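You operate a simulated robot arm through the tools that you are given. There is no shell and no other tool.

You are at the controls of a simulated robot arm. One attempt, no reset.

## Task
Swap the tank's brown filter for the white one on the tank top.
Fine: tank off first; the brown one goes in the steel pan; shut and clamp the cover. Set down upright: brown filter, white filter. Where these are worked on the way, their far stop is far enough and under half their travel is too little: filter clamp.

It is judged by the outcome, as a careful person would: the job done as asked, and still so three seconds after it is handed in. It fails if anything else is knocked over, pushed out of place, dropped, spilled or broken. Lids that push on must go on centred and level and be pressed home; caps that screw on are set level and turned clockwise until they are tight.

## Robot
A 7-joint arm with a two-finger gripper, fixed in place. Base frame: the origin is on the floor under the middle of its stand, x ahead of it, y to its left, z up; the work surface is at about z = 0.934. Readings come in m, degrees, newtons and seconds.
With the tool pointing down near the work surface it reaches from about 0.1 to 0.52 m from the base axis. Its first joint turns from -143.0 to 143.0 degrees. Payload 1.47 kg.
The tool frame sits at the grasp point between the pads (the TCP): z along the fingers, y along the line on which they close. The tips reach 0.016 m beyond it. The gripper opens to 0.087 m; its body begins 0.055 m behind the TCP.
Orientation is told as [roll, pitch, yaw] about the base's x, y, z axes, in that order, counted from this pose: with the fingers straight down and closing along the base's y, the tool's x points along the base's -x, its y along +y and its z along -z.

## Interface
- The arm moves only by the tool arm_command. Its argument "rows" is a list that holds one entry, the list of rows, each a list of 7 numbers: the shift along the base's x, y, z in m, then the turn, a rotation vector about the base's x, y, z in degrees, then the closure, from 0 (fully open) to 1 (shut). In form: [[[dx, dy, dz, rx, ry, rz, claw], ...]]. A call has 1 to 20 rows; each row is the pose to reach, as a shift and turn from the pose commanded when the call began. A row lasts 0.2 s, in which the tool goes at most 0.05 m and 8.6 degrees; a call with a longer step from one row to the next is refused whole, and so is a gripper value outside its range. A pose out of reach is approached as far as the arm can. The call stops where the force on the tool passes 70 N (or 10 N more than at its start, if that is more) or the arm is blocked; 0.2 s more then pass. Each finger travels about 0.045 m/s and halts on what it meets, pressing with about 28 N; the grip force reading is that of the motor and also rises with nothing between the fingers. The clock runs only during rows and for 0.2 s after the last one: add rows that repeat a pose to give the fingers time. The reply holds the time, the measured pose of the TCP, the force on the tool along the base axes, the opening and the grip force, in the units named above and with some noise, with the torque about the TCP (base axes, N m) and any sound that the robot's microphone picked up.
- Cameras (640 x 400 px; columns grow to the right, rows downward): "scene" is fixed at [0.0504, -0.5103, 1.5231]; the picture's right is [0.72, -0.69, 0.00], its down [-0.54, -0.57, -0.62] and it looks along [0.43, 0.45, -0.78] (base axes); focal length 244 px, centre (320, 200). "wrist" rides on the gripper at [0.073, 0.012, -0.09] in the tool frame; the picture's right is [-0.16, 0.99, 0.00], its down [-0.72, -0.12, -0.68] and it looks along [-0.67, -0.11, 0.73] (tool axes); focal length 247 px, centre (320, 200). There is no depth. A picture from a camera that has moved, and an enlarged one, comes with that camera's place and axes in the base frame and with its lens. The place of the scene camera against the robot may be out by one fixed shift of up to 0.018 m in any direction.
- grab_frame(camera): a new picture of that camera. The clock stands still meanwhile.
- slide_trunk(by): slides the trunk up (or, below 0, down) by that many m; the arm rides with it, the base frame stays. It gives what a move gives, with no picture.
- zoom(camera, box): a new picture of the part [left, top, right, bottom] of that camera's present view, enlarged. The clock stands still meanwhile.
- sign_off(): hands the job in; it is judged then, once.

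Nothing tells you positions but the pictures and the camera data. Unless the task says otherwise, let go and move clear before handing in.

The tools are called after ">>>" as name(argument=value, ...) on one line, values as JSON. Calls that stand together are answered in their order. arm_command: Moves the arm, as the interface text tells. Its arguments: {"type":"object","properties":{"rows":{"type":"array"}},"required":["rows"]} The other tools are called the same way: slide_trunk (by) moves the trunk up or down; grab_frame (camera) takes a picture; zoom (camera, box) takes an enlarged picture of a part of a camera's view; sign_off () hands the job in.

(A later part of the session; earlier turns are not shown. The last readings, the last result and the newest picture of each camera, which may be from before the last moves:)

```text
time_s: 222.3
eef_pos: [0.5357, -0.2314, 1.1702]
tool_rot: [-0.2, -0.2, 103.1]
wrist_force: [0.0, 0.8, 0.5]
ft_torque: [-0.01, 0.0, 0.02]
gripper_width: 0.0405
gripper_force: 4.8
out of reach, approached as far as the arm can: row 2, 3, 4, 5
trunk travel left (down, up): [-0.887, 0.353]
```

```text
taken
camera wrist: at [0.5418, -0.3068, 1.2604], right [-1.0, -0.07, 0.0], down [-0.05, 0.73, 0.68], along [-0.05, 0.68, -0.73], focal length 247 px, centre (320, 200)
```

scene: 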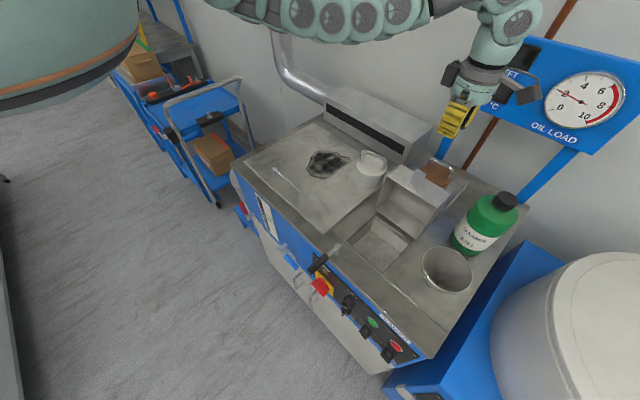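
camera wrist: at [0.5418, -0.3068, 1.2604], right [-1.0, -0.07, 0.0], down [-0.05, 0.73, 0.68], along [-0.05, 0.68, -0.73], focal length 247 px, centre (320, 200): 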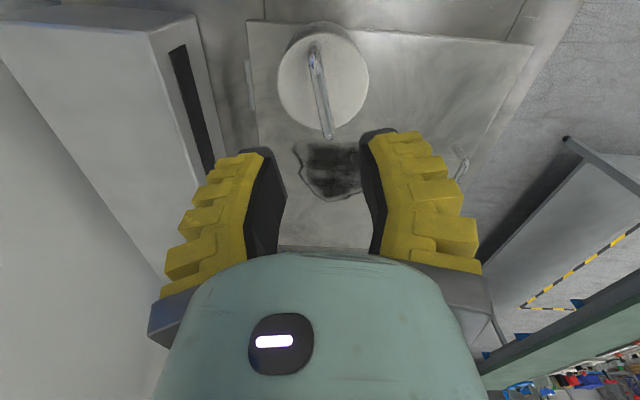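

>>> arm_command(rows=[[[-0.0005, 0.002, -0.03, 0, 0, 1, 0.6], [-0.001, 0.004, -0.06, 0, 0, 1.2, 0.6], [-0.0013, 0.005, -0.09, 0, 0, 1.2, 0.6]]])

>>> grab_frame(camera="wrist")

>>> zoom(camera="scene", box=[310, 90, 450, 210])

```text
time_s: 223.1
eef_pos: [0.5354, -0.2275, 1.081]
tool_rot: [-0.2, -0.2, 105.6]
wrist_force: [0.7, 0.3, 0.1]
ft_torque: [-0.02, 0.01, -0.01]
gripper_width: 0.0408
gripper_force: 4.3
trunk travel left (down, up): [-0.887, 0.353]
```

```text
taken
camera wrist: at [0.5445, -0.3018, 1.1702], right [-0.99, -0.11, 0.0], down [-0.08, 0.73, 0.68], along [-0.07, 0.68, -0.73], focal length 247 px, centre (320, 200)
```

wrist: 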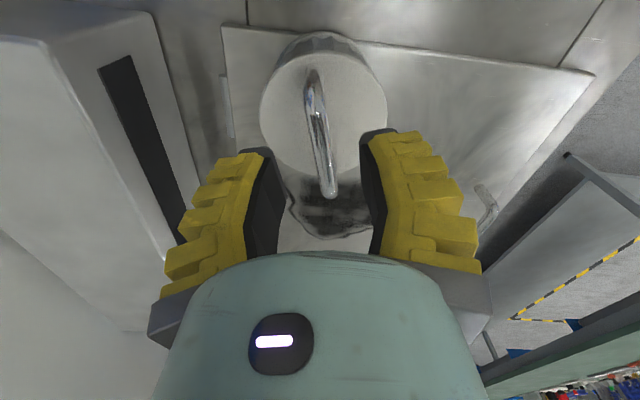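

```text
3.33 times, centred on (380, 150) of scene
camera zoom: at [0.0504, -0.5103, 1.5231], right [0.72, -0.69, 0.0], down [-0.54, -0.57, -0.62], along [0.43, 0.45, -0.78], focal length 813 px, centre (120, 367)
```

zoom: 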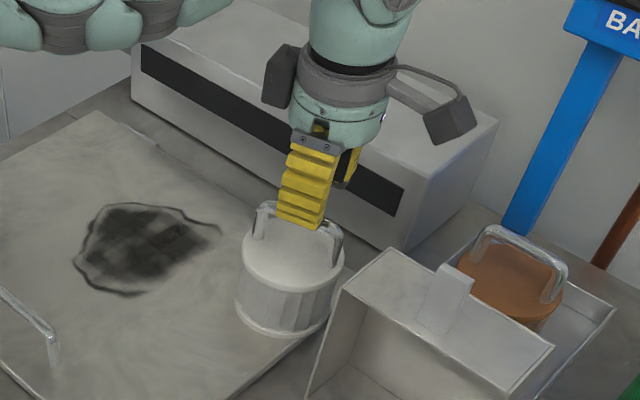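

>>> arm_command(rows=[[[0, 0.001, -0.015, 0, 0, -0.5, 0.62], [-0.0005, 0.001, -0.03, 0, 0, -1, 0.65], [-0.0005, 0.001, -0.036, 0, 0, -1, 0.65], [-0.0005, 0.001, -0.036, 0, 0, -1, 0.85], [-0.0005, 0.001, -0.036, 0, 0, -1, 1.0], [-0.0005, 0.001, -0.036, 0, 0, -1, 1.0]]])

>>> grab_frame(camera="wrist")

```text
time_s: 224.5
eef_pos: [0.5349, -0.2263, 1.0465]
tool_rot: [-0.2, -0.2, 104.5]
wrist_force: [-2.7, 1.6, 4.8]
ft_torque: [0.11, 0.03, 0.08]
gripper_width: 0.0088
gripper_force: 28.0
trunk travel left (down, up): [-0.887, 0.353]
```

```text
taken
camera wrist: at [0.5427, -0.3012, 1.1351], right [-1.0, -0.1, 0.0], down [-0.07, 0.73, 0.68], along [-0.06, 0.68, -0.73], focal length 247 px, centre (320, 200)
```

wrist: 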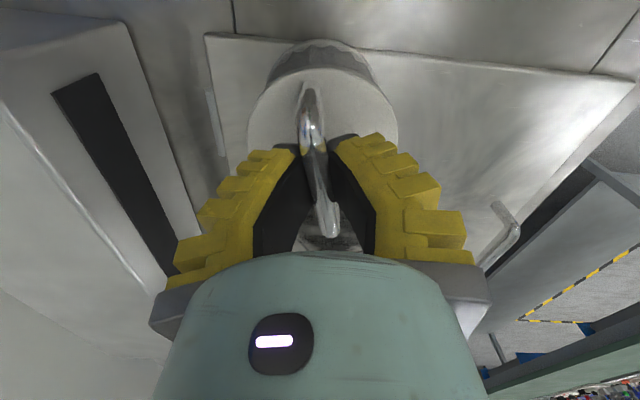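

>>> slide_trunk(by=0.04)

>>> zoom(camera="scene", box=[310, 80, 450, 200])

>>> grab_frame(camera="wrist")

```text
time_s: 225.3
eef_pos: [0.5342, -0.2257, 1.0844]
tool_rot: [-0.2, -0.3, 104.5]
wrist_force: [0.1, -0.4, -1.8]
ft_torque: [-0.03, -0.02, 0.02]
gripper_width: 0.006
gripper_force: 27.6
trunk travel left (down, up): [-0.927, 0.313]
```

```text
3.33 times, centred on (380, 140) of scene
camera zoom: at [0.0504, -0.5103, 1.5231], right [0.72, -0.69, 0.0], down [-0.54, -0.57, -0.62], along [0.43, 0.45, -0.78], focal length 813 px, centre (120, 400)
```

zoom: 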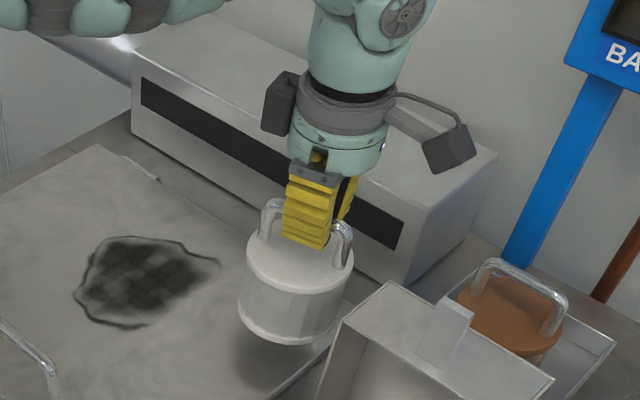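

```text
taken
camera wrist: at [0.5424, -0.301, 1.1745], right [-1.0, -0.09, 0.0], down [-0.07, 0.73, 0.68], along [-0.06, 0.68, -0.73], focal length 247 px, centre (320, 200)
```

wrist: 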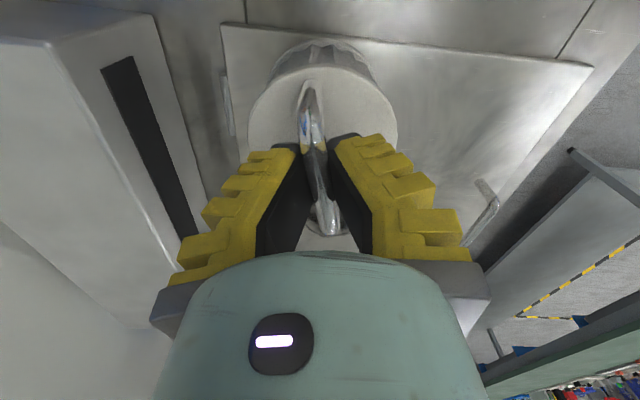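

The filter hangs upright with a good square grip. I'll carry it around the front of the open cover to above the well, turning the hand so it stays clear of the cover.

>>> arm_command(rows=[[[-0.022, 0, 0.01, 0, 0, -8.04, 1.0], [-0.045, 0, 0.02, 0, 0, -16.1, 1.0], [-0.068, 0, 0.03, 0, 0, -24.1, 1.0], [-0.09, 0, 0.036, 0, 0, -32.2, 1.0], [-0.112, 0, 0.036, 0, 0, -40.2, 1.0], [-0.134, 0, 0.036, 0, 0, -48.2, 1.0], [-0.145, -0.02, 0.036, 0, 0, -56.3, 1.0], [-0.146, -0.045, 0.036, 0, 0, -64.3, 1.0], [-0.146, -0.07, 0.036, 0, 0, -72.4, 1.0], [-0.146, -0.095, 0.036, 0, 0, -80.4, 1.0], [-0.146, -0.12, 0.036, 0, 0, -88.4, 1.0], [-0.146, -0.14, 0.036, 0, 0, -96.5, 1.0], [-0.146, -0.1535, 0.036, 0, 0, -104.5, 1.0]]])

>>> grab_frame(camera="wrist")

>>> zoom(camera="scene", box=[310, 120, 490, 280])

```text
time_s: 228.1
eef_pos: [0.3874, -0.3786, 1.1216]
tool_rot: [-0.1, -0.3, -0.2]
wrist_force: [0.4, 0.8, -0.9]
ft_torque: [0.03, -0.01, 0.02]
gripper_width: 0.0059
gripper_force: 28.2
trunk travel left (down, up): [-0.927, 0.313]
```

```text
taken
camera wrist: at [0.3161, -0.3685, 1.2107], right [0.16, 0.99, 0.0], down [0.72, -0.12, 0.68], along [0.67, -0.11, -0.73], focal length 247 px, centre (320, 200)
```

wrist: 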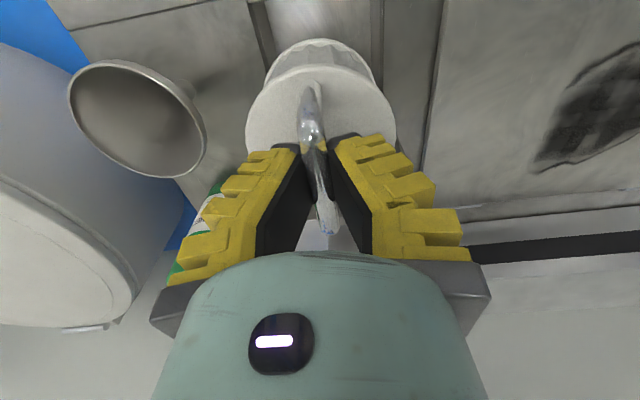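

```text
2.50 times, centred on (400, 200) of scene
camera zoom: at [0.0504, -0.5103, 1.5231], right [0.72, -0.69, 0.0], down [-0.54, -0.57, -0.62], along [0.43, 0.45, -0.78], focal length 610 px, centre (120, 200)
```

zoom: 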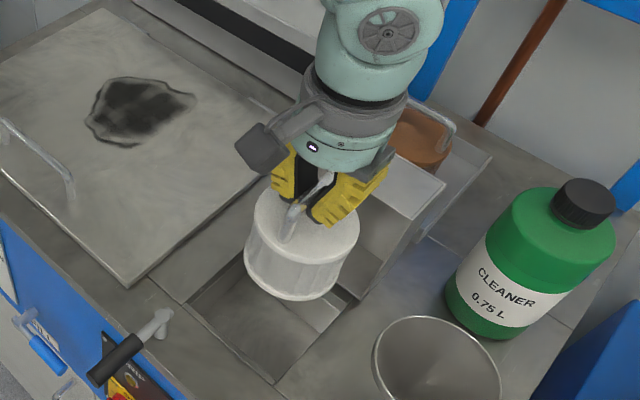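

It's centred over the well. I'll nudge 3 mm and lower it in with the trunk.

>>> arm_command(rows=[[[0.0015, 0, 0, 0, 0, 0, 1.0], [0.003, -0.0005, 0, 0, 0, 0, 1.0]]])

>>> slide_trunk(by=-0.08)

>>> zoom(camera="scene", box=[320, 160, 460, 280])

>>> grab_frame(camera="wrist")

```text
time_s: 228.7
eef_pos: [0.3909, -0.3784, 1.1217]
tool_rot: [0.0, -0.2, -0.1]
wrist_force: [0.9, 0.3, -1.3]
ft_torque: [0.0, 0.02, 0.04]
gripper_width: 0.0059
gripper_force: 28.1
trunk travel left (down, up): [-0.927, 0.313]
```

```text
time_s: 229.9
eef_pos: [0.392, -0.3806, 1.0403]
tool_rot: [-0.1, -0.3, 0.0]
wrist_force: [0.3, -0.1, -1.8]
ft_torque: [0.02, 0.02, 0.02]
gripper_width: 0.0059
gripper_force: 28.1
trunk travel left (down, up): [-0.847, 0.393]
```

```text
3.33 times, centred on (390, 220) of scene
camera zoom: at [0.0504, -0.5103, 1.5231], right [0.72, -0.69, 0.0], down [-0.54, -0.57, -0.62], along [0.43, 0.45, -0.78], focal length 813 px, centre (87, 133)
```

zoom: 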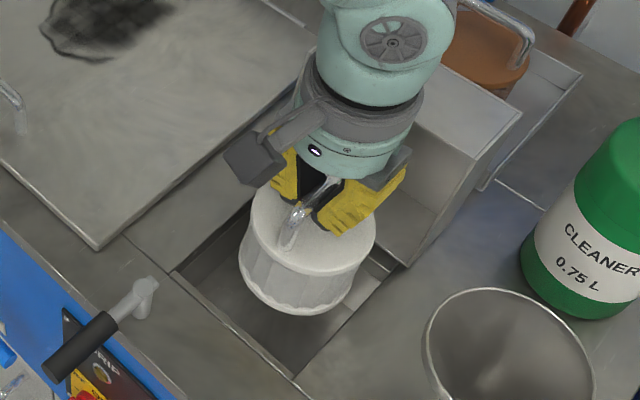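

```text
taken
camera wrist: at [0.3195, -0.3692, 1.1309], right [0.16, 0.99, 0.0], down [0.72, -0.11, 0.68], along [0.67, -0.11, -0.73], focal length 247 px, centre (320, 200)
```

wrist: 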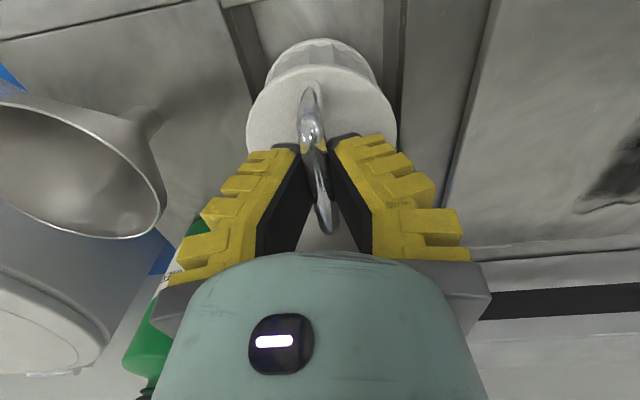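

>>> slide_trunk(by=-0.04)

>>> zoom(camera="scene", box=[320, 160, 460, 280])

```text
time_s: 230.7
eef_pos: [0.3917, -0.38, 1.0023]
tool_rot: [-0.1, -0.2, 0.0]
wrist_force: [0.9, 0.8, -1.7]
ft_torque: [-0.03, -0.01, -0.03]
gripper_width: 0.006
gripper_force: 27.8
trunk travel left (down, up): [-0.807, 0.433]
```

```text
3.33 times, centred on (390, 220) of scene
camera zoom: at [0.0504, -0.5103, 1.5231], right [0.72, -0.69, 0.0], down [-0.54, -0.57, -0.62], along [0.43, 0.45, -0.78], focal length 813 px, centre (87, 133)
```

zoom: 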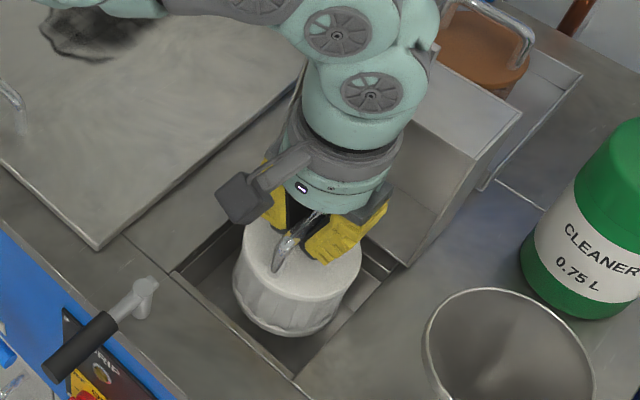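

>>> slide_trunk(by=-0.042)

>>> slide_trunk(by=-0.006)

>>> grab_frame(camera="wrist")

>>> zoom(camera="scene", box=[320, 160, 460, 280])

```text
time_s: 231.6
eef_pos: [0.3911, -0.3798, 0.9584]
tool_rot: [-0.1, -0.3, 0.1]
wrist_force: [0.9, 0.7, -1.7]
ft_torque: [0.01, 0.02, -0.01]
gripper_width: 0.006
gripper_force: 28.0
trunk travel left (down, up): [-0.765, 0.475]
```

```text
time_s: 232.1
eef_pos: [0.3908, -0.3801, 0.9538]
tool_rot: [-0.1, -0.2, 0.1]
wrist_force: [0.1, 0.0, -1.9]
ft_torque: [-0.03, -0.04, -0.03]
gripper_width: 0.0059
gripper_force: 27.6
trunk travel left (down, up): [-0.759, 0.481]
```

```text
taken
camera wrist: at [0.3194, -0.3691, 1.0428], right [0.16, 0.99, 0.0], down [0.72, -0.11, 0.68], along [0.67, -0.11, -0.73], focal length 247 px, centre (320, 200)
```

wrist: 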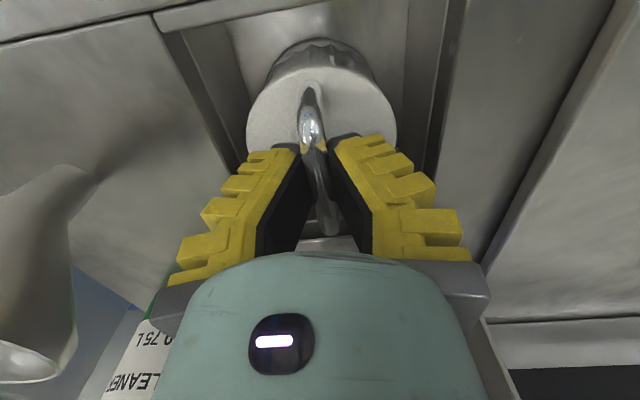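

```text
3.33 times, centred on (390, 220) of scene
camera zoom: at [0.0504, -0.5103, 1.5231], right [0.72, -0.69, 0.0], down [-0.54, -0.57, -0.62], along [0.43, 0.45, -0.78], focal length 813 px, centre (87, 133)
```

zoom: 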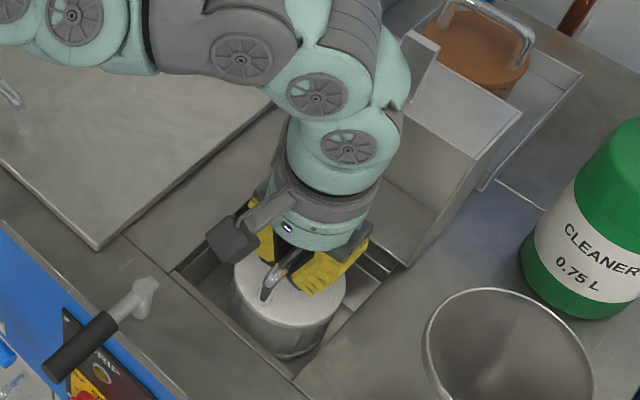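

Nearly at the bottom. I'll continue in small steps until it takes its weight.

>>> slide_trunk(by=-0.005)

>>> slide_trunk(by=-0.004)

>>> slide_trunk(by=-0.003)

```text
time_s: 232.7
eef_pos: [0.3911, -0.3794, 0.9476]
tool_rot: [-0.1, -0.2, 0.0]
wrist_force: [-0.6, 0.6, -1.1]
ft_torque: [-0.02, 0.04, 0.0]
gripper_width: 0.0058
gripper_force: 28.5
trunk travel left (down, up): [-0.754, 0.486]
```

```text
time_s: 233.2
eef_pos: [0.3918, -0.3804, 0.9454]
tool_rot: [-0.2, -0.2, -0.1]
wrist_force: [-3.9, 3.5, 9.0]
ft_torque: [-0.01, 0.02, 0.03]
gripper_width: 0.0114
gripper_force: 28.2
trunk travel left (down, up): [-0.75, 0.49]
```

```text
time_s: 233.7
eef_pos: [0.3911, -0.3789, 0.9412]
tool_rot: [-0.1, -0.2, 0.0]
wrist_force: [-2.3, 1.1, 5.9]
ft_torque: [0.0, 0.01, -0.01]
gripper_width: 0.0131
gripper_force: 28.3
trunk travel left (down, up): [-0.747, 0.493]
```

It has seated at the same height the brown one stood. I'll release and lift straight up.

>>> arm_command(rows=[[[0, 0, 0.001, 0, 0, 0, 0.8], [0, 0, 0.002, 0, 0, 0, 0.6], [0, 0, 0.003, 0, 0, 0, 0.6]]])

>>> slide_trunk(by=0.06)

>>> grab_frame(camera="wrist")

>>> zoom(camera="scene", box=[320, 160, 460, 280])

```text
time_s: 234.5
eef_pos: [0.3924, -0.3788, 0.9443]
tool_rot: [-0.1, -0.2, 0.0]
wrist_force: [-0.2, -0.6, 0.0]
ft_torque: [-0.01, 0.0, 0.0]
gripper_width: 0.0407
gripper_force: 4.4
trunk travel left (down, up): [-0.747, 0.493]
```

```text
time_s: 235.5
eef_pos: [0.3915, -0.3787, 1.0042]
tool_rot: [-0.1, -0.2, 0.0]
wrist_force: [0.0, 0.3, -0.3]
ft_torque: [0.0, 0.01, -0.01]
gripper_width: 0.0407
gripper_force: 4.5
trunk travel left (down, up): [-0.807, 0.433]
```

```text
taken
camera wrist: at [0.3193, -0.3692, 1.0934], right [0.16, 0.99, 0.0], down [0.72, -0.11, 0.68], along [0.67, -0.11, -0.73], focal length 247 px, centre (320, 200)
```

wrist: 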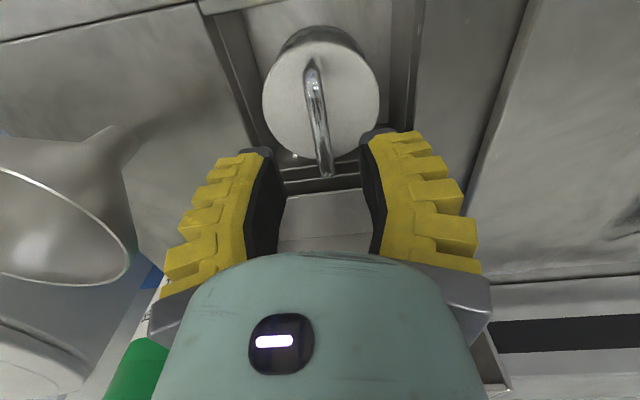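

```text
3.33 times, centred on (390, 220) of scene
camera zoom: at [0.0504, -0.5103, 1.5231], right [0.72, -0.69, 0.0], down [-0.54, -0.57, -0.62], along [0.43, 0.45, -0.78], focal length 813 px, centre (87, 133)
```

zoom: 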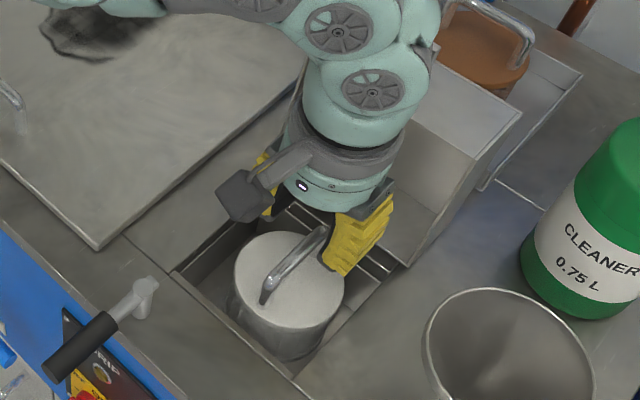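

The white filter stands upright in the well. Now I'll close the cover by its upright tab, as before: raise up and move over it.

>>> slide_trunk(by=0.16)

>>> arm_command(rows=[[[0.0, 0.0, 0.02, 0, 0, 0, 0.55], [0.03, 0.001, 0.03, 0, 0, 0, 0.55], [0.06, 0.002, 0.03, 0, 0, 0, 0.55], [0.088, 0.002, 0.03, 0, 0, 0, 0.55]]])

>>> zoom(camera="wrist", box=[200, 0, 440, 150])

```text
time_s: 237.3
eef_pos: [0.391, -0.3798, 1.1631]
tool_rot: [-0.1, -0.2, 0.0]
wrist_force: [-0.1, 0.3, -0.1]
ft_torque: [-0.01, 0.0, 0.0]
gripper_width: 0.0407
gripper_force: 4.2
trunk travel left (down, up): [-0.967, 0.273]
```

```text
time_s: 238.3
eef_pos: [0.4805, -0.3776, 1.1928]
tool_rot: [-0.1, -0.1, 0.0]
wrist_force: [-0.8, 0.4, -0.8]
ft_torque: [-0.03, -0.02, 0.0]
gripper_width: 0.0449
gripper_force: 4.1
trunk travel left (down, up): [-0.967, 0.273]
```

```text
2.67 times, centred on (320, 75) of wrist
camera zoom: at [0.4079, -0.3666, 1.2835], right [0.16, 0.99, 0.0], down [0.72, -0.11, 0.68], along [0.67, -0.11, -0.73], focal length 659 px, centre (320, 533)
```

zoom: 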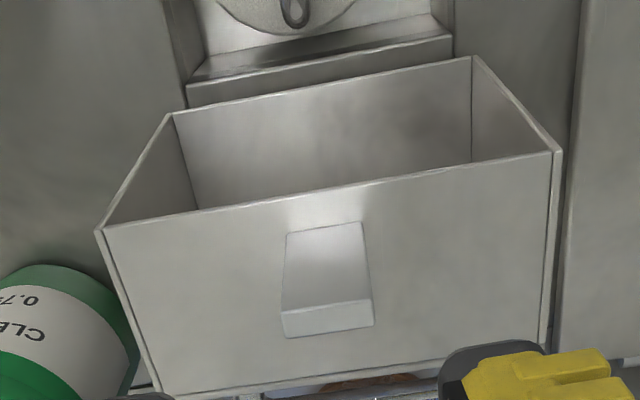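

>>> arm_command(rows=[[[0.001, 0.0, 0.002, 0, 0, 0, 0.55], [0.002, 0.0, 0.004, 0, 0, 0, 0.55]]])

>>> slide_trunk(by=-0.09)

>>> grab_frame(camera="wrist")

```text
time_s: 238.9
eef_pos: [0.4814, -0.3779, 1.1982]
tool_rot: [-0.1, -0.2, 0.0]
wrist_force: [-0.1, -0.4, -0.3]
ft_torque: [0.0, 0.02, 0.0]
gripper_width: 0.0448
gripper_force: 4.0
trunk travel left (down, up): [-0.967, 0.273]
```

```text
time_s: 240.2
eef_pos: [0.4825, -0.3775, 1.1086]
tool_rot: [0.0, -0.2, 0.0]
wrist_force: [-1.0, 0.7, -0.4]
ft_torque: [0.02, 0.04, 0.0]
gripper_width: 0.0448
gripper_force: 4.2
trunk travel left (down, up): [-0.877, 0.363]
```

```text
taken
camera wrist: at [0.4097, -0.3672, 1.1978], right [0.16, 0.99, 0.0], down [0.72, -0.11, 0.68], along [0.67, -0.11, -0.73], focal length 247 px, centre (320, 200)
```

wrist: 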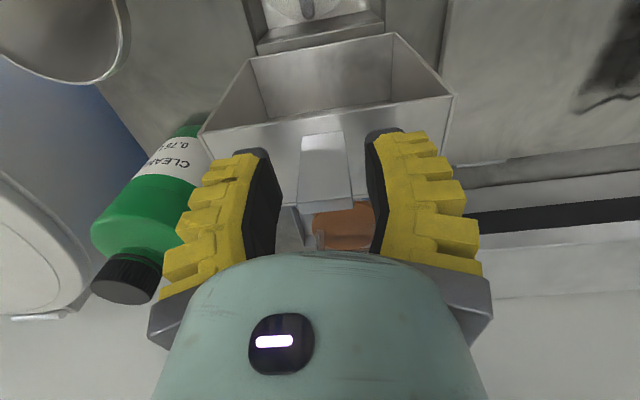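

The tab is between the pads exactly as before. I'll grip it and lower the cover along the same arc.

>>> arm_command(rows=[[[0, 0.0005, -0.002, 0, 0, 0, 0.75], [0, 0.0005, -0.002, 0, 0, 0, 0.95], [0, 0.0005, -0.002, 0, 0, 0, 0.95], [-0.012, 0.0005, -0.001, 0, 0, 0, 0.95], [-0.023, 0.0005, 0.0, 0, 0, 0, 0.95], [-0.03, 0.0005, 0.0, 0, 0, 0, 0.95], [-0.038, 0.0005, 0.0, 0, 0, 0, 0.95], [-0.046, 0.0005, -0.001, 0, 0, 0, 0.95], [-0.0535, 0.0005, -0.002, 0, 0, 0, 0.95], [-0.061, 0.0005, -0.0035, 0, 0, 0, 0.95], [-0.0685, 0.0005, -0.005, 0, 0, 0, 0.95], [-0.076, 0.0005, -0.007, 0, 0, 0, 0.95], [-0.083, 0.0005, -0.0095, 0, 0, 0, 0.95], [-0.09, 0.0005, -0.012, 0, 0, 0, 0.95]]])

>>> grab_frame(camera="wrist")

>>> zoom(camera="scene", box=[330, 120, 490, 260])

```text
time_s: 243.2
eef_pos: [0.3915, -0.3755, 1.0962]
tool_rot: [0.0, -0.3, -0.1]
wrist_force: [6.8, 6.3, -3.2]
ft_torque: [0.03, -0.67, -0.03]
gripper_width: 0.0158
gripper_force: 29.5
trunk travel left (down, up): [-0.877, 0.363]
```

```text
taken
camera wrist: at [0.3198, -0.3652, 1.1856], right [0.16, 0.99, 0.0], down [0.72, -0.12, 0.68], along [0.68, -0.11, -0.73], focal length 247 px, centre (320, 200)
```

wrist: 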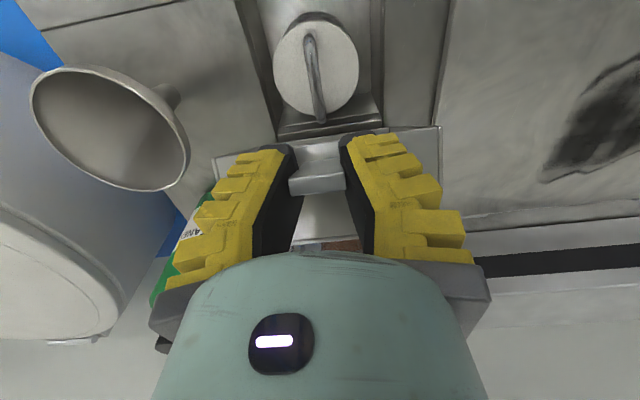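

```text
2.86 times, centred on (410, 190) of scene
camera zoom: at [0.0504, -0.5103, 1.5231], right [0.72, -0.69, 0.0], down [-0.54, -0.57, -0.62], along [0.43, 0.45, -0.78], focal length 697 px, centre (63, 229)
```

zoom: 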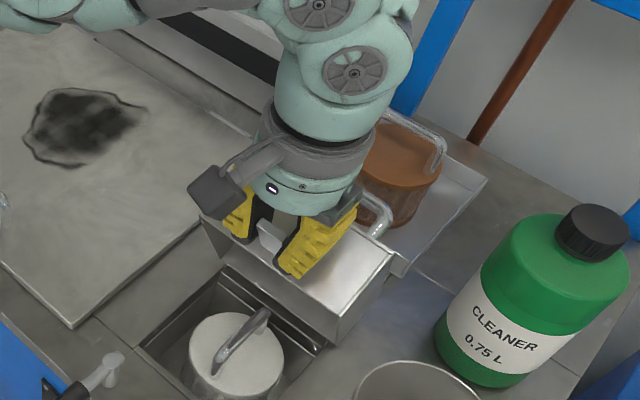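

>>> arm_command(rows=[[[-0.007, 0, -0.003, 0, 0, 0, 0.95], [-0.014, 0, -0.006, 0, 0, 0, 0.95], [-0.0205, 0, -0.0095, 0, 0, 0, 0.95], [-0.0273, 0, -0.0133, 0, 0, 0, 0.95], [-0.0335, 0, -0.0175, 0, 0, 0, 0.95], [-0.04, 0, -0.0217, 0, 0, 0, 0.95], [-0.046, 0, -0.0265, 0, 0, 0, 0.95], [-0.052, 0, -0.031, 0, 0, 0, 0.95], [-0.0575, 0, -0.0362, 0, 0, 0, 0.95], [-0.063, 0, -0.0416, 0, 0, 0, 0.95], [-0.073, 0, -0.053, 0, 0, 0, 0.95], [-0.0775, 0, -0.059, 0, 0, 0, 0.95], [-0.082, 0, -0.0653, 0, 0, 0, 0.95], [-0.086, 0, -0.0716, 0, 0, 0, 0.95], [-0.09, 0, -0.0782, 0, 0, 0, 0.95]]])

>>> grab_frame(camera="wrist")

>>> zoom(camera="scene", box=[300, 140, 460, 280])

```text
time_s: 246.4
eef_pos: [0.3026, -0.3741, 1.0185]
tool_rot: [0.1, -0.3, 0.1]
wrist_force: [5.1, 9.3, 3.2]
ft_torque: [0.05, -0.75, -0.09]
gripper_width: 0.0156
gripper_force: 29.8
trunk travel left (down, up): [-0.877, 0.363]
```

```text
taken
camera wrist: at [0.2306, -0.3653, 1.1074], right [0.16, 0.99, 0.0], down [0.72, -0.12, 0.68], along [0.68, -0.11, -0.73], focal length 247 px, centre (320, 200)
```

wrist: 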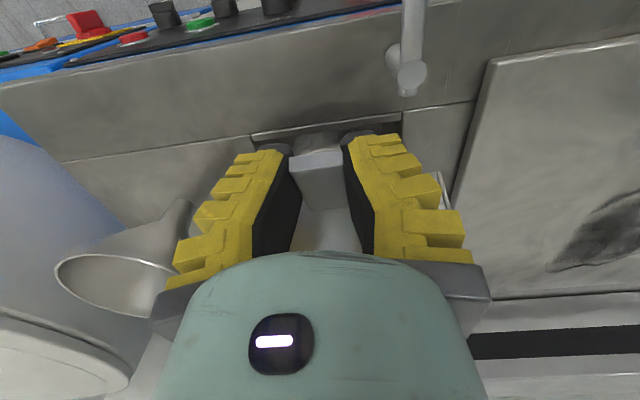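

```text
2.86 times, centred on (380, 210) of scene
camera zoom: at [0.0504, -0.5103, 1.5231], right [0.72, -0.69, 0.0], down [-0.54, -0.57, -0.62], along [0.43, 0.45, -0.78], focal length 697 px, centre (149, 171)
```

zoom: 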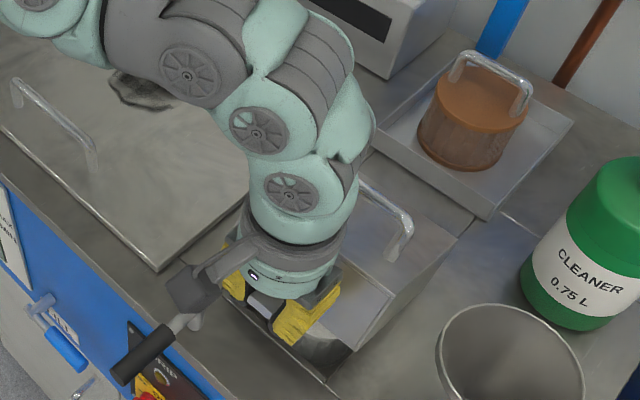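

>>> arm_command(rows=[[[-0.0035, 0, -0.0067, 0, 0, 0, 0.95], [-0.0068, 0, -0.0136, 0, 0, 0, 0.95], [-0.0097, 0, -0.0206, 0, 0, 0, 0.95], [-0.0123, 0, -0.0277, 0, 0, 0, 0.95], [-0.0146, 0, -0.035, 0, 0, 0, 0.95], [-0.0166, 0, -0.0423, 0, 0, 0, 0.95], [-0.0186, 0, -0.0512, 0, 0, 0, 0.95]]])

>>> arm_command(rows=[[[-0.001, 0, -0.006, 0, 0, 0, 0.95], [-0.0018, 0, -0.012, 0, 0, 0, 0.95], [-0.0024, 0, -0.0178, 0, 0, 0, 0.95]]])

>>> grab_frame(camera="wrist")

>>> zoom(camera="scene", box=[300, 150, 460, 290])

```text
time_s: 248.0
eef_pos: [0.2828, -0.376, 0.966]
tool_rot: [-0.1, -0.2, 0.1]
wrist_force: [1.8, 7.9, 3.4]
ft_torque: [0.06, -0.76, -0.04]
gripper_width: 0.0156
gripper_force: 29.8
trunk travel left (down, up): [-0.877, 0.363]
```

```text
time_s: 248.8
eef_pos: [0.2815, -0.375, 0.9505]
tool_rot: [0.0, -0.2, 0.1]
wrist_force: [2.4, 8.2, 2.6]
ft_torque: [0.04, -0.68, -0.04]
gripper_width: 0.0161
gripper_force: 30.1
trunk travel left (down, up): [-0.877, 0.363]
```

```text
taken
camera wrist: at [0.2089, -0.3652, 1.038], right [0.16, 0.99, 0.0], down [0.72, -0.11, 0.68], along [0.68, -0.11, -0.73], focal length 247 px, centre (320, 200)
```

wrist: 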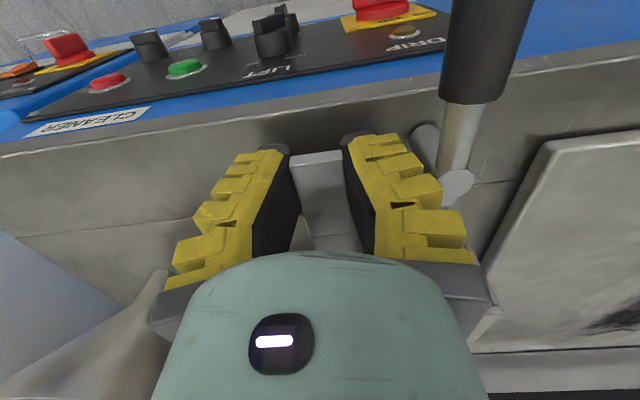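

```text
2.86 times, centred on (380, 220) of scene
camera zoom: at [0.0504, -0.5103, 1.5231], right [0.72, -0.69, 0.0], down [-0.54, -0.57, -0.62], along [0.43, 0.45, -0.78], focal length 697 px, centre (149, 143)
```

zoom: 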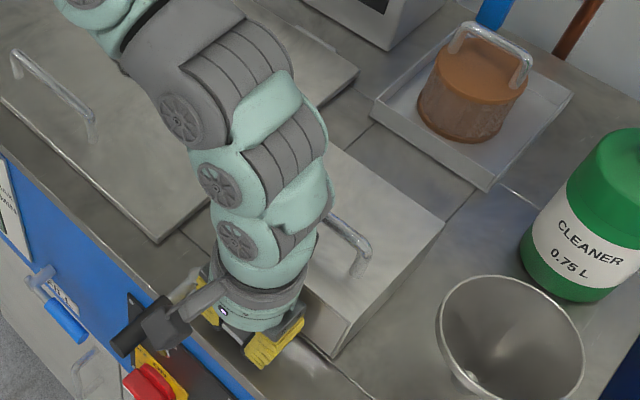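

The cover is down. I'll release the tab and lift straight up with the trunk.

>>> arm_command(rows=[[[0, 0, 0.001, 0, 0, 0, 0.85], [0, -0.001, 0.002, 0, 0, 0, 0.74], [0, -0.001, 0.002, 0, 0, 0, 0.72]]])

>>> slide_trunk(by=0.12)

>>> grab_frame(camera="wrist")

>>> grab_frame(camera="scene")

```text
time_s: 249.6
eef_pos: [0.2791, -0.3784, 0.9511]
tool_rot: [-0.2, -0.2, -0.1]
wrist_force: [-0.1, 0.3, -0.1]
ft_torque: [0.02, -0.01, -0.01]
gripper_width: 0.0305
gripper_force: 4.9
trunk travel left (down, up): [-0.877, 0.363]
```

```text
time_s: 251.1
eef_pos: [0.2805, -0.3786, 1.0707]
tool_rot: [-0.2, -0.2, 0.0]
wrist_force: [-0.4, 0.1, 0.4]
ft_torque: [-0.01, 0.01, -0.01]
gripper_width: 0.0305
gripper_force: 4.8
trunk travel left (down, up): [-0.997, 0.243]
```

```text
taken
camera wrist: at [0.2085, -0.3676, 1.1604], right [0.16, 0.99, 0.0], down [0.72, -0.11, 0.68], along [0.67, -0.11, -0.73], focal length 247 px, centre (320, 200)
```

wrist: 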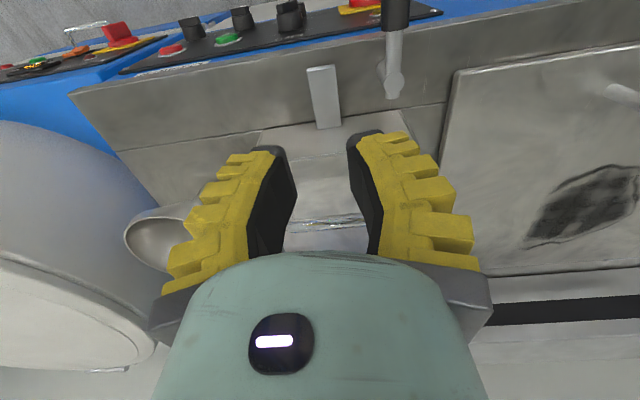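

```text
taken
```

scene: 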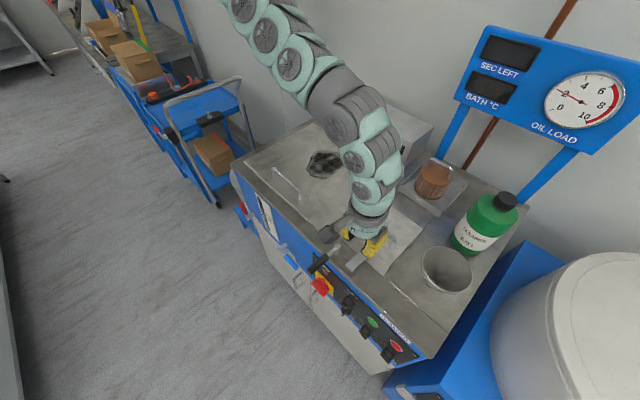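

The cover is shut over the new filter. Next, the clamp: I'll go above the open lever (pointing to -x at y≈-0.322) and lower onto it with the fingers either side.

>>> arm_command(rows=[[[0.0, 0.0, 0.035, 0, 0, 0, 0.6], [0.0, 0.0, 0.075, 0, 0, 0, 0.6], [-0.02, 0.012, 0.115, 0, 0, 0, 0.6], [-0.04, 0.026, 0.15, 0, 0, 0, 0.6], [-0.06, 0.042, 0.18, 0, 0, 0, 0.6], [-0.08, 0.056, 0.2, 0, 0, 0, 0.6]]])

>>> slide_trunk(by=-0.23)

>>> grab_frame(camera="wrist")

>>> zoom(camera="scene", box=[280, 180, 440, 300])

```text
time_s: 252.5
eef_pos: [0.2006, -0.3212, 1.2714]
tool_rot: [0.0, -0.2, 0.1]
wrist_force: [0.5, -0.9, 0.8]
ft_torque: [0.0, 0.01, 0.01]
gripper_width: 0.0405
gripper_force: 4.2
trunk travel left (down, up): [-0.997, 0.243]
```

```text
time_s: 254.9
eef_pos: [0.2005, -0.3214, 1.0418]
tool_rot: [0.0, -0.2, 0.1]
wrist_force: [0.0, 0.1, -0.5]
ft_torque: [0.02, -0.02, 0.0]
gripper_width: 0.0409
gripper_force: 4.7
trunk travel left (down, up): [-0.767, 0.473]
```

```text
taken
camera wrist: at [0.1286, -0.3113, 1.1311], right [0.16, 0.99, 0.0], down [0.72, -0.11, 0.68], along [0.67, -0.11, -0.73], focal length 247 px, centre (320, 200)
```

wrist: 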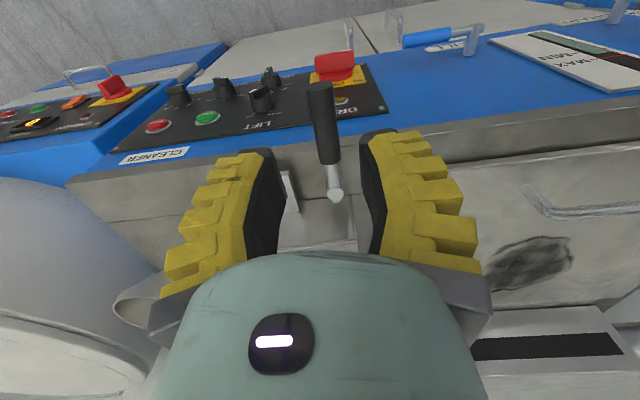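

```text
3.33 times, centred on (360, 240) of scene
camera zoom: at [0.0504, -0.5103, 1.5231], right [0.72, -0.69, 0.0], down [-0.54, -0.57, -0.62], along [0.43, 0.45, -0.78], focal length 813 px, centre (187, 67)
```

zoom: 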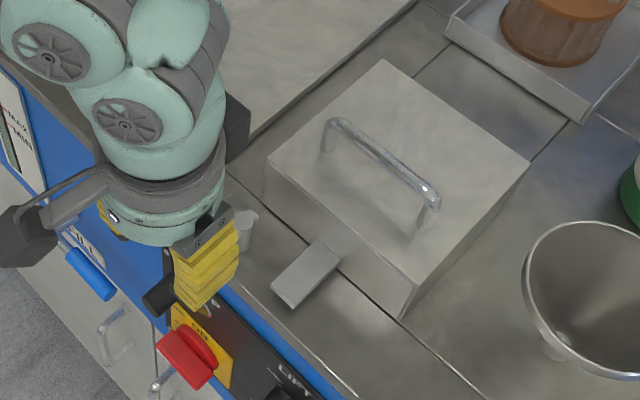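

>>> slide_trunk(by=-0.06)

>>> arm_command(rows=[[[0, 0.0005, -0.01, 0, 0, 0, 0.65], [0, 0.0005, -0.02, 0, 0, 0, 0.7], [0, 0.0005, -0.02, 0, 0, 0, 0.95], [0, 0.0005, -0.02, 0, 0, 0, 0.95]]])

>>> grab_frame(camera="wrist")

```text
time_s: 255.9
eef_pos: [0.201, -0.3217, 0.9805]
tool_rot: [-0.2, -0.2, 0.0]
wrist_force: [0.1, -0.3, 0.5]
ft_torque: [0.0, 0.0, 0.01]
gripper_width: 0.0404
gripper_force: 4.5
trunk travel left (down, up): [-0.707, 0.533]
```

```text
time_s: 256.9
eef_pos: [0.1999, -0.3208, 0.9619]
tool_rot: [-0.1, 0.0, 0.1]
wrist_force: [-2.6, 4.7, 11.2]
ft_torque: [0.06, 0.01, 0.36]
gripper_width: 0.0151
gripper_force: 29.3
trunk travel left (down, up): [-0.707, 0.533]
```

```text
taken
camera wrist: at [0.1285, -0.311, 1.0514], right [0.16, 0.99, 0.0], down [0.72, -0.11, 0.68], along [0.67, -0.11, -0.73], focal length 247 px, centre (320, 200)
```

wrist: 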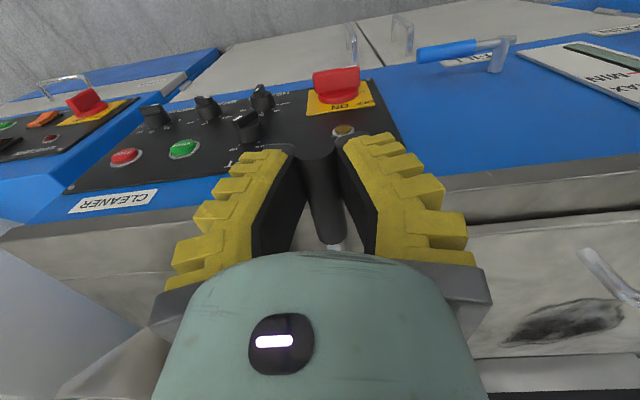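

The lever is gripped. I'll swing it back toward the tab about its post.

>>> arm_command(rows=[[[0.0008, -0.011, 0, 0, 0, 8, 0.95], [0.0031, -0.0218, 0, 0, 0, 16, 0.95], [0.0068, -0.0321, 0, 0, 0, 24, 0.95], [0.012, -0.0419, 0, 0, 0, 32, 0.95], [0.0185, -0.0508, 0, 0, 0, 40, 0.95]]])

>>> grab_frame(camera="wrist")

>>> zoom(camera="scene", box=[280, 180, 440, 300])

```text
time_s: 258.1
eef_pos: [0.2198, -0.3722, 0.9621]
tool_rot: [-0.2, -0.3, 40.2]
wrist_force: [-0.7, 5.0, 12.3]
ft_torque: [0.21, -0.11, 0.25]
gripper_width: 0.0135
gripper_force: 29.8
trunk travel left (down, up): [-0.707, 0.533]
```

```text
taken
camera wrist: at [0.1573, -0.4118, 1.0512], right [-0.52, 0.86, 0.0], down [0.62, 0.38, 0.68], along [0.59, 0.35, -0.73], focal length 247 px, centre (320, 200)
```

wrist: 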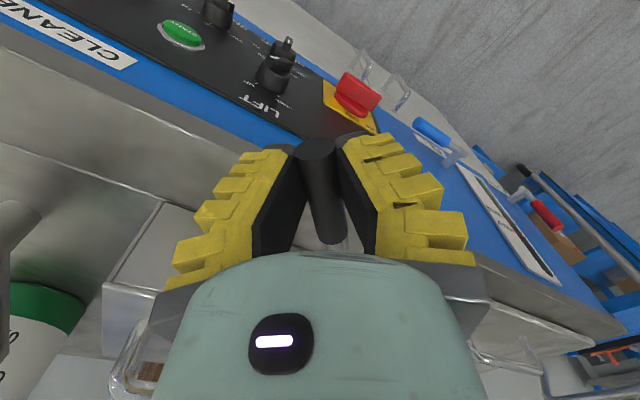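

```text
3.33 times, centred on (360, 240) of scene
camera zoom: at [0.0504, -0.5103, 1.5231], right [0.72, -0.69, 0.0], down [-0.54, -0.57, -0.62], along [0.43, 0.45, -0.78], focal length 813 px, centre (187, 67)
```

zoom: 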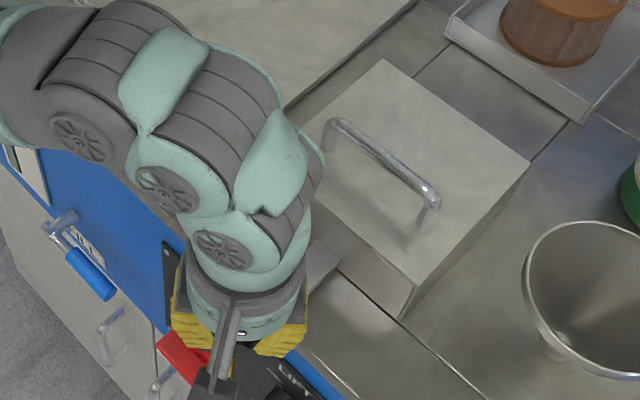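

>>> arm_command(rows=[[[0, 0, 0, -5.9, -4.9, 0, 0.95], [0, 0, 0, -11.7, -9.9, 0, 0.95], [0, 0, 0, -17.6, -14.8, 0, 0.95]]])

>>> arm_command(rows=[[[0.0076, -0.0079, 0, 0, 0, 8, 0.95], [0.0161, -0.0147, 0, 0, 0, 16, 0.95], [0.0255, -0.0201, 0, 0, 0, 24, 0.95], [0.0355, -0.0241, 0, 0, 0, 32, 0.95]]])

>>> grab_frame(camera="wrist")

```text
time_s: 258.9
eef_pos: [0.2173, -0.3696, 0.9606]
tool_rot: [-22.9, -0.2, 40.0]
wrist_force: [-2.7, 6.9, -1.4]
ft_torque: [0.24, 0.07, 0.54]
gripper_width: 0.0137
gripper_force: 30.0
trunk travel left (down, up): [-0.707, 0.533]
```

```text
time_s: 259.9
eef_pos: [0.2531, -0.3944, 0.9613]
tool_rot: [-23.0, -0.2, 72.3]
wrist_force: [-6.1, 5.8, 0.0]
ft_torque: [0.44, 0.06, 0.51]
gripper_width: 0.0122
gripper_force: 29.9
trunk travel left (down, up): [-0.707, 0.533]
```

```text
taken
camera wrist: at [0.1888, -0.4522, 1.039], right [-0.82, 0.43, -0.39], down [0.07, 0.74, 0.67], along [0.57, 0.52, -0.63], focal length 247 px, centre (320, 200)
```

wrist: 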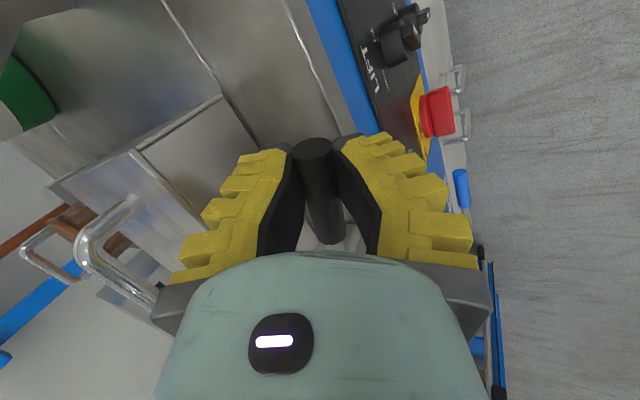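

>>> arm_command(rows=[[[0.0062, -0.002, 0, 0, 0, 4, 0.95], [0.0124, -0.0036, 0, 0, 0, 8, 0.95], [0.018, -0.0044, 0, 0, 0, 12, 0.95], [0.0232, -0.0048, 0, 0, 0, 16, 0.95]]])

>>> grab_frame(camera="wrist")

>>> zoom(camera="scene", box=[280, 180, 440, 300])

```text
time_s: 260.9
eef_pos: [0.2767, -0.3989, 0.9599]
tool_rot: [-23.0, -0.4, 88.2]
wrist_force: [-9.5, 8.5, 5.5]
ft_torque: [0.5, 0.18, 0.69]
gripper_width: 0.0142
gripper_force: 29.8
trunk travel left (down, up): [-0.707, 0.533]
```

```text
taken
camera wrist: at [0.2292, -0.4728, 1.0384], right [-0.9, 0.19, -0.39], down [-0.14, 0.72, 0.68], along [0.41, 0.66, -0.63], focal length 247 px, centre (320, 200)
```

wrist: 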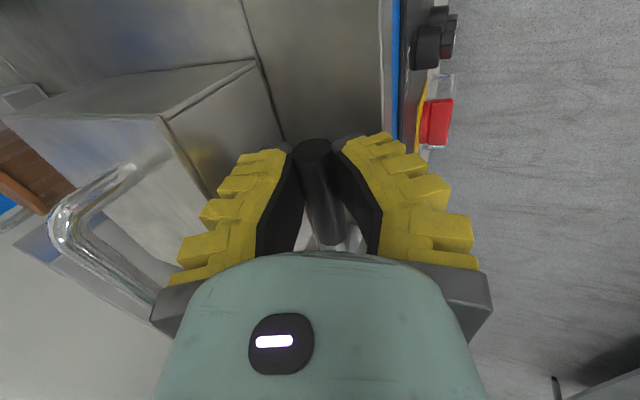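

```text
3.33 times, centred on (360, 240) of scene
camera zoom: at [0.0504, -0.5103, 1.5231], right [0.72, -0.69, 0.0], down [-0.54, -0.57, -0.62], along [0.43, 0.45, -0.78], focal length 813 px, centre (187, 67)
```

zoom: 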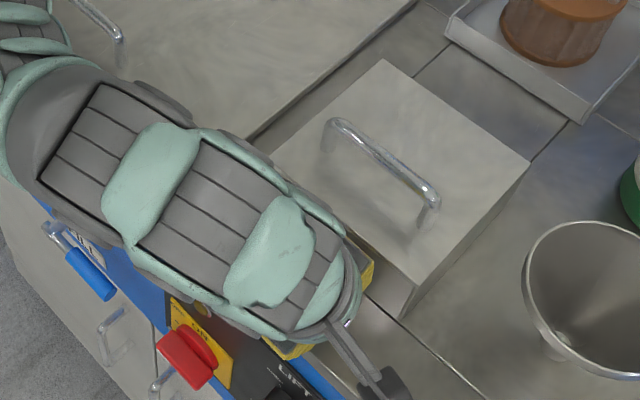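

>>> arm_command(rows=[[[0.003, 0.0, 0, 0, 0, 2, 0.95], [0.006, 0.0, 0, 0, 0, 4, 0.95]]])

```text
time_s: 261.5
eef_pos: [0.2774, -0.4005, 0.9586]
tool_rot: [-22.6, -0.2, 91.7]
wrist_force: [-18.8, 6.6, 4.2]
ft_torque: [-0.19, 0.19, -0.44]
gripper_width: 0.0152
gripper_force: 29.9
trunk travel left (down, up): [-0.707, 0.533]
```

The lever is back against its stop over the tab. I'll ease off, open slightly and withdraw along the tool axis.

>>> arm_command(rows=[[[-0.004, 0.0, 0, 0, 0, -2, 0.95], [-0.004, 0.0, 0, 0, 0, -2, 0.82], [-0.004, 0.0, 0.001, 0, 0, -2, 0.77], [-0.004, 0.0, 0.001, 0, 0, -2, 0.77], [-0.009, 0.0, 0.013, 0, 0, -2, 0.77], [-0.016, 0.0, 0.03, 0, 0, -2, 0.77], [-0.026, 0.0, 0.053, 0, 0, -2, 0.77]]])

>>> grab_frame(camera="wrist")

>>> zoom(camera="scene", box=[280, 180, 440, 300])

```text
time_s: 263.1
eef_pos: [0.258, -0.3995, 1.0148]
tool_rot: [-23.1, -0.2, 90.2]
wrist_force: [-0.5, -0.1, -0.4]
ft_torque: [-0.07, 0.01, 0.01]
gripper_width: 0.0265
gripper_force: 4.7
trunk travel left (down, up): [-0.707, 0.533]
```

```text
taken
camera wrist: at [0.2134, -0.4756, 1.0929], right [-0.91, 0.16, -0.39], down [-0.16, 0.72, 0.67], along [0.38, 0.67, -0.63], focal length 247 px, centre (320, 200)
```

wrist: 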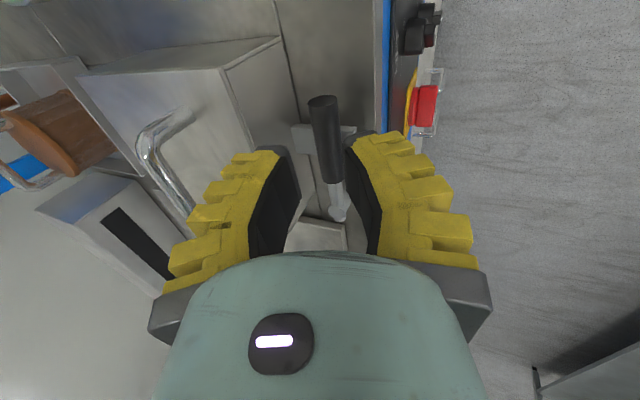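

```text
3.33 times, centred on (360, 240) of scene
camera zoom: at [0.0504, -0.5103, 1.5231], right [0.72, -0.69, 0.0], down [-0.54, -0.57, -0.62], along [0.43, 0.45, -0.78], focal length 813 px, centre (187, 67)
```

zoom: 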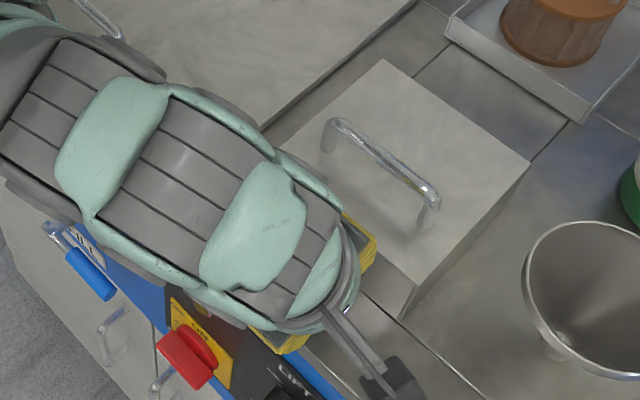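

The lever sits across the tab again. I'll raise the arm well clear and inspect everything.

>>> slide_trunk(by=0.25)

>>> arm_command(rows=[[[-0.01, 0.01, 0.0, 0, 6, 0, 0.6], [-0.01, 0.03, 0.0, 0, 12, 0, 0.5], [-0.01, 0.06, 0.0, 0, 18, 0, 0.4], [0.0, 0.09, 0.0, 0, 23, 0, 0.4], [0.01, 0.13, 0.0, 0, 23, 0, 0.4], [0.02, 0.17, 0.0, 0, 23, 0, 0.4], [0.03, 0.2, 0.0, 0, 23, 0, 0.4]]])

>>> grab_frame(camera="scene")

>>> zoom(camera="scene", box=[300, 180, 440, 290])

>>> zoom(camera="scene", box=[380, 120, 560, 300])

```text
time_s: 265.7
eef_pos: [0.2569, -0.4005, 1.2646]
tool_rot: [-23.0, -0.2, 90.0]
wrist_force: [0.1, -1.1, 0.0]
ft_torque: [-0.01, 0.01, -0.01]
gripper_width: 0.0263
gripper_force: 5.2
trunk travel left (down, up): [-0.957, 0.283]
```

```text
time_s: 267.3
eef_pos: [0.2847, -0.243, 1.2647]
tool_rot: [-0.5, -0.1, 89.5]
wrist_force: [0.5, 0.3, 1.0]
ft_torque: [-0.02, -0.01, -0.03]
gripper_width: 0.0572
gripper_force: 3.7
out of reach, approached as far as the arm can: row 3, 4, 5, 6, 7
trunk travel left (down, up): [-0.957, 0.283]
```

```text
taken
```

scene: 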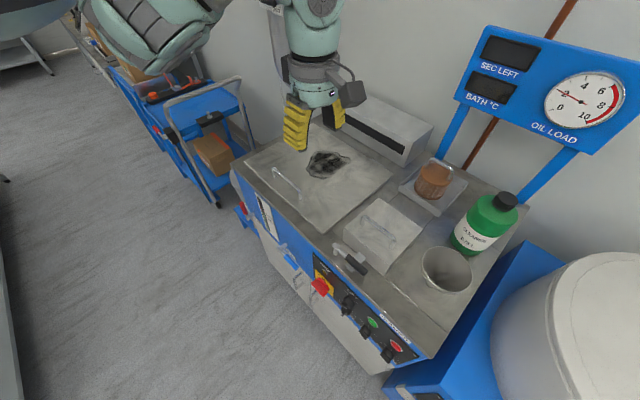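

```text
3.64 times, centred on (370, 235) of scene
camera zoom: at [0.0504, -0.5103, 1.5231], right [0.72, -0.69, 0.0], down [-0.54, -0.57, -0.62], along [0.43, 0.45, -0.78], focal length 887 px, centre (138, 73)
```

zoom: 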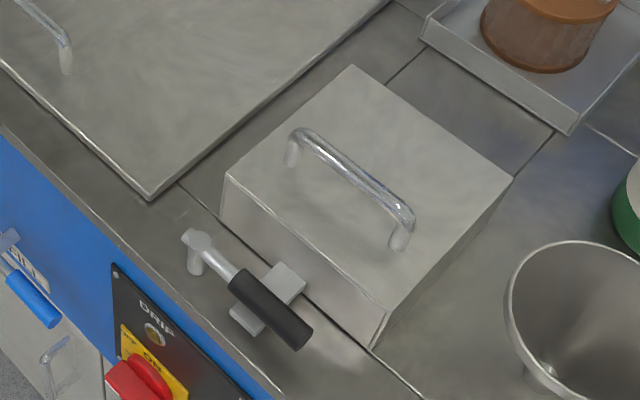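

```text
2.22 times, centred on (470, 210) of scene
camera zoom: at [0.0504, -0.5103, 1.5231], right [0.72, -0.69, 0.0], down [-0.54, -0.57, -0.62], along [0.43, 0.45, -0.78], focal length 542 px, centre (-13, 178)
```

zoom: 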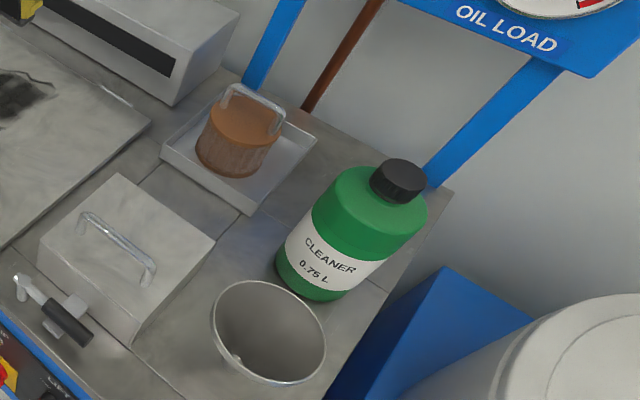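

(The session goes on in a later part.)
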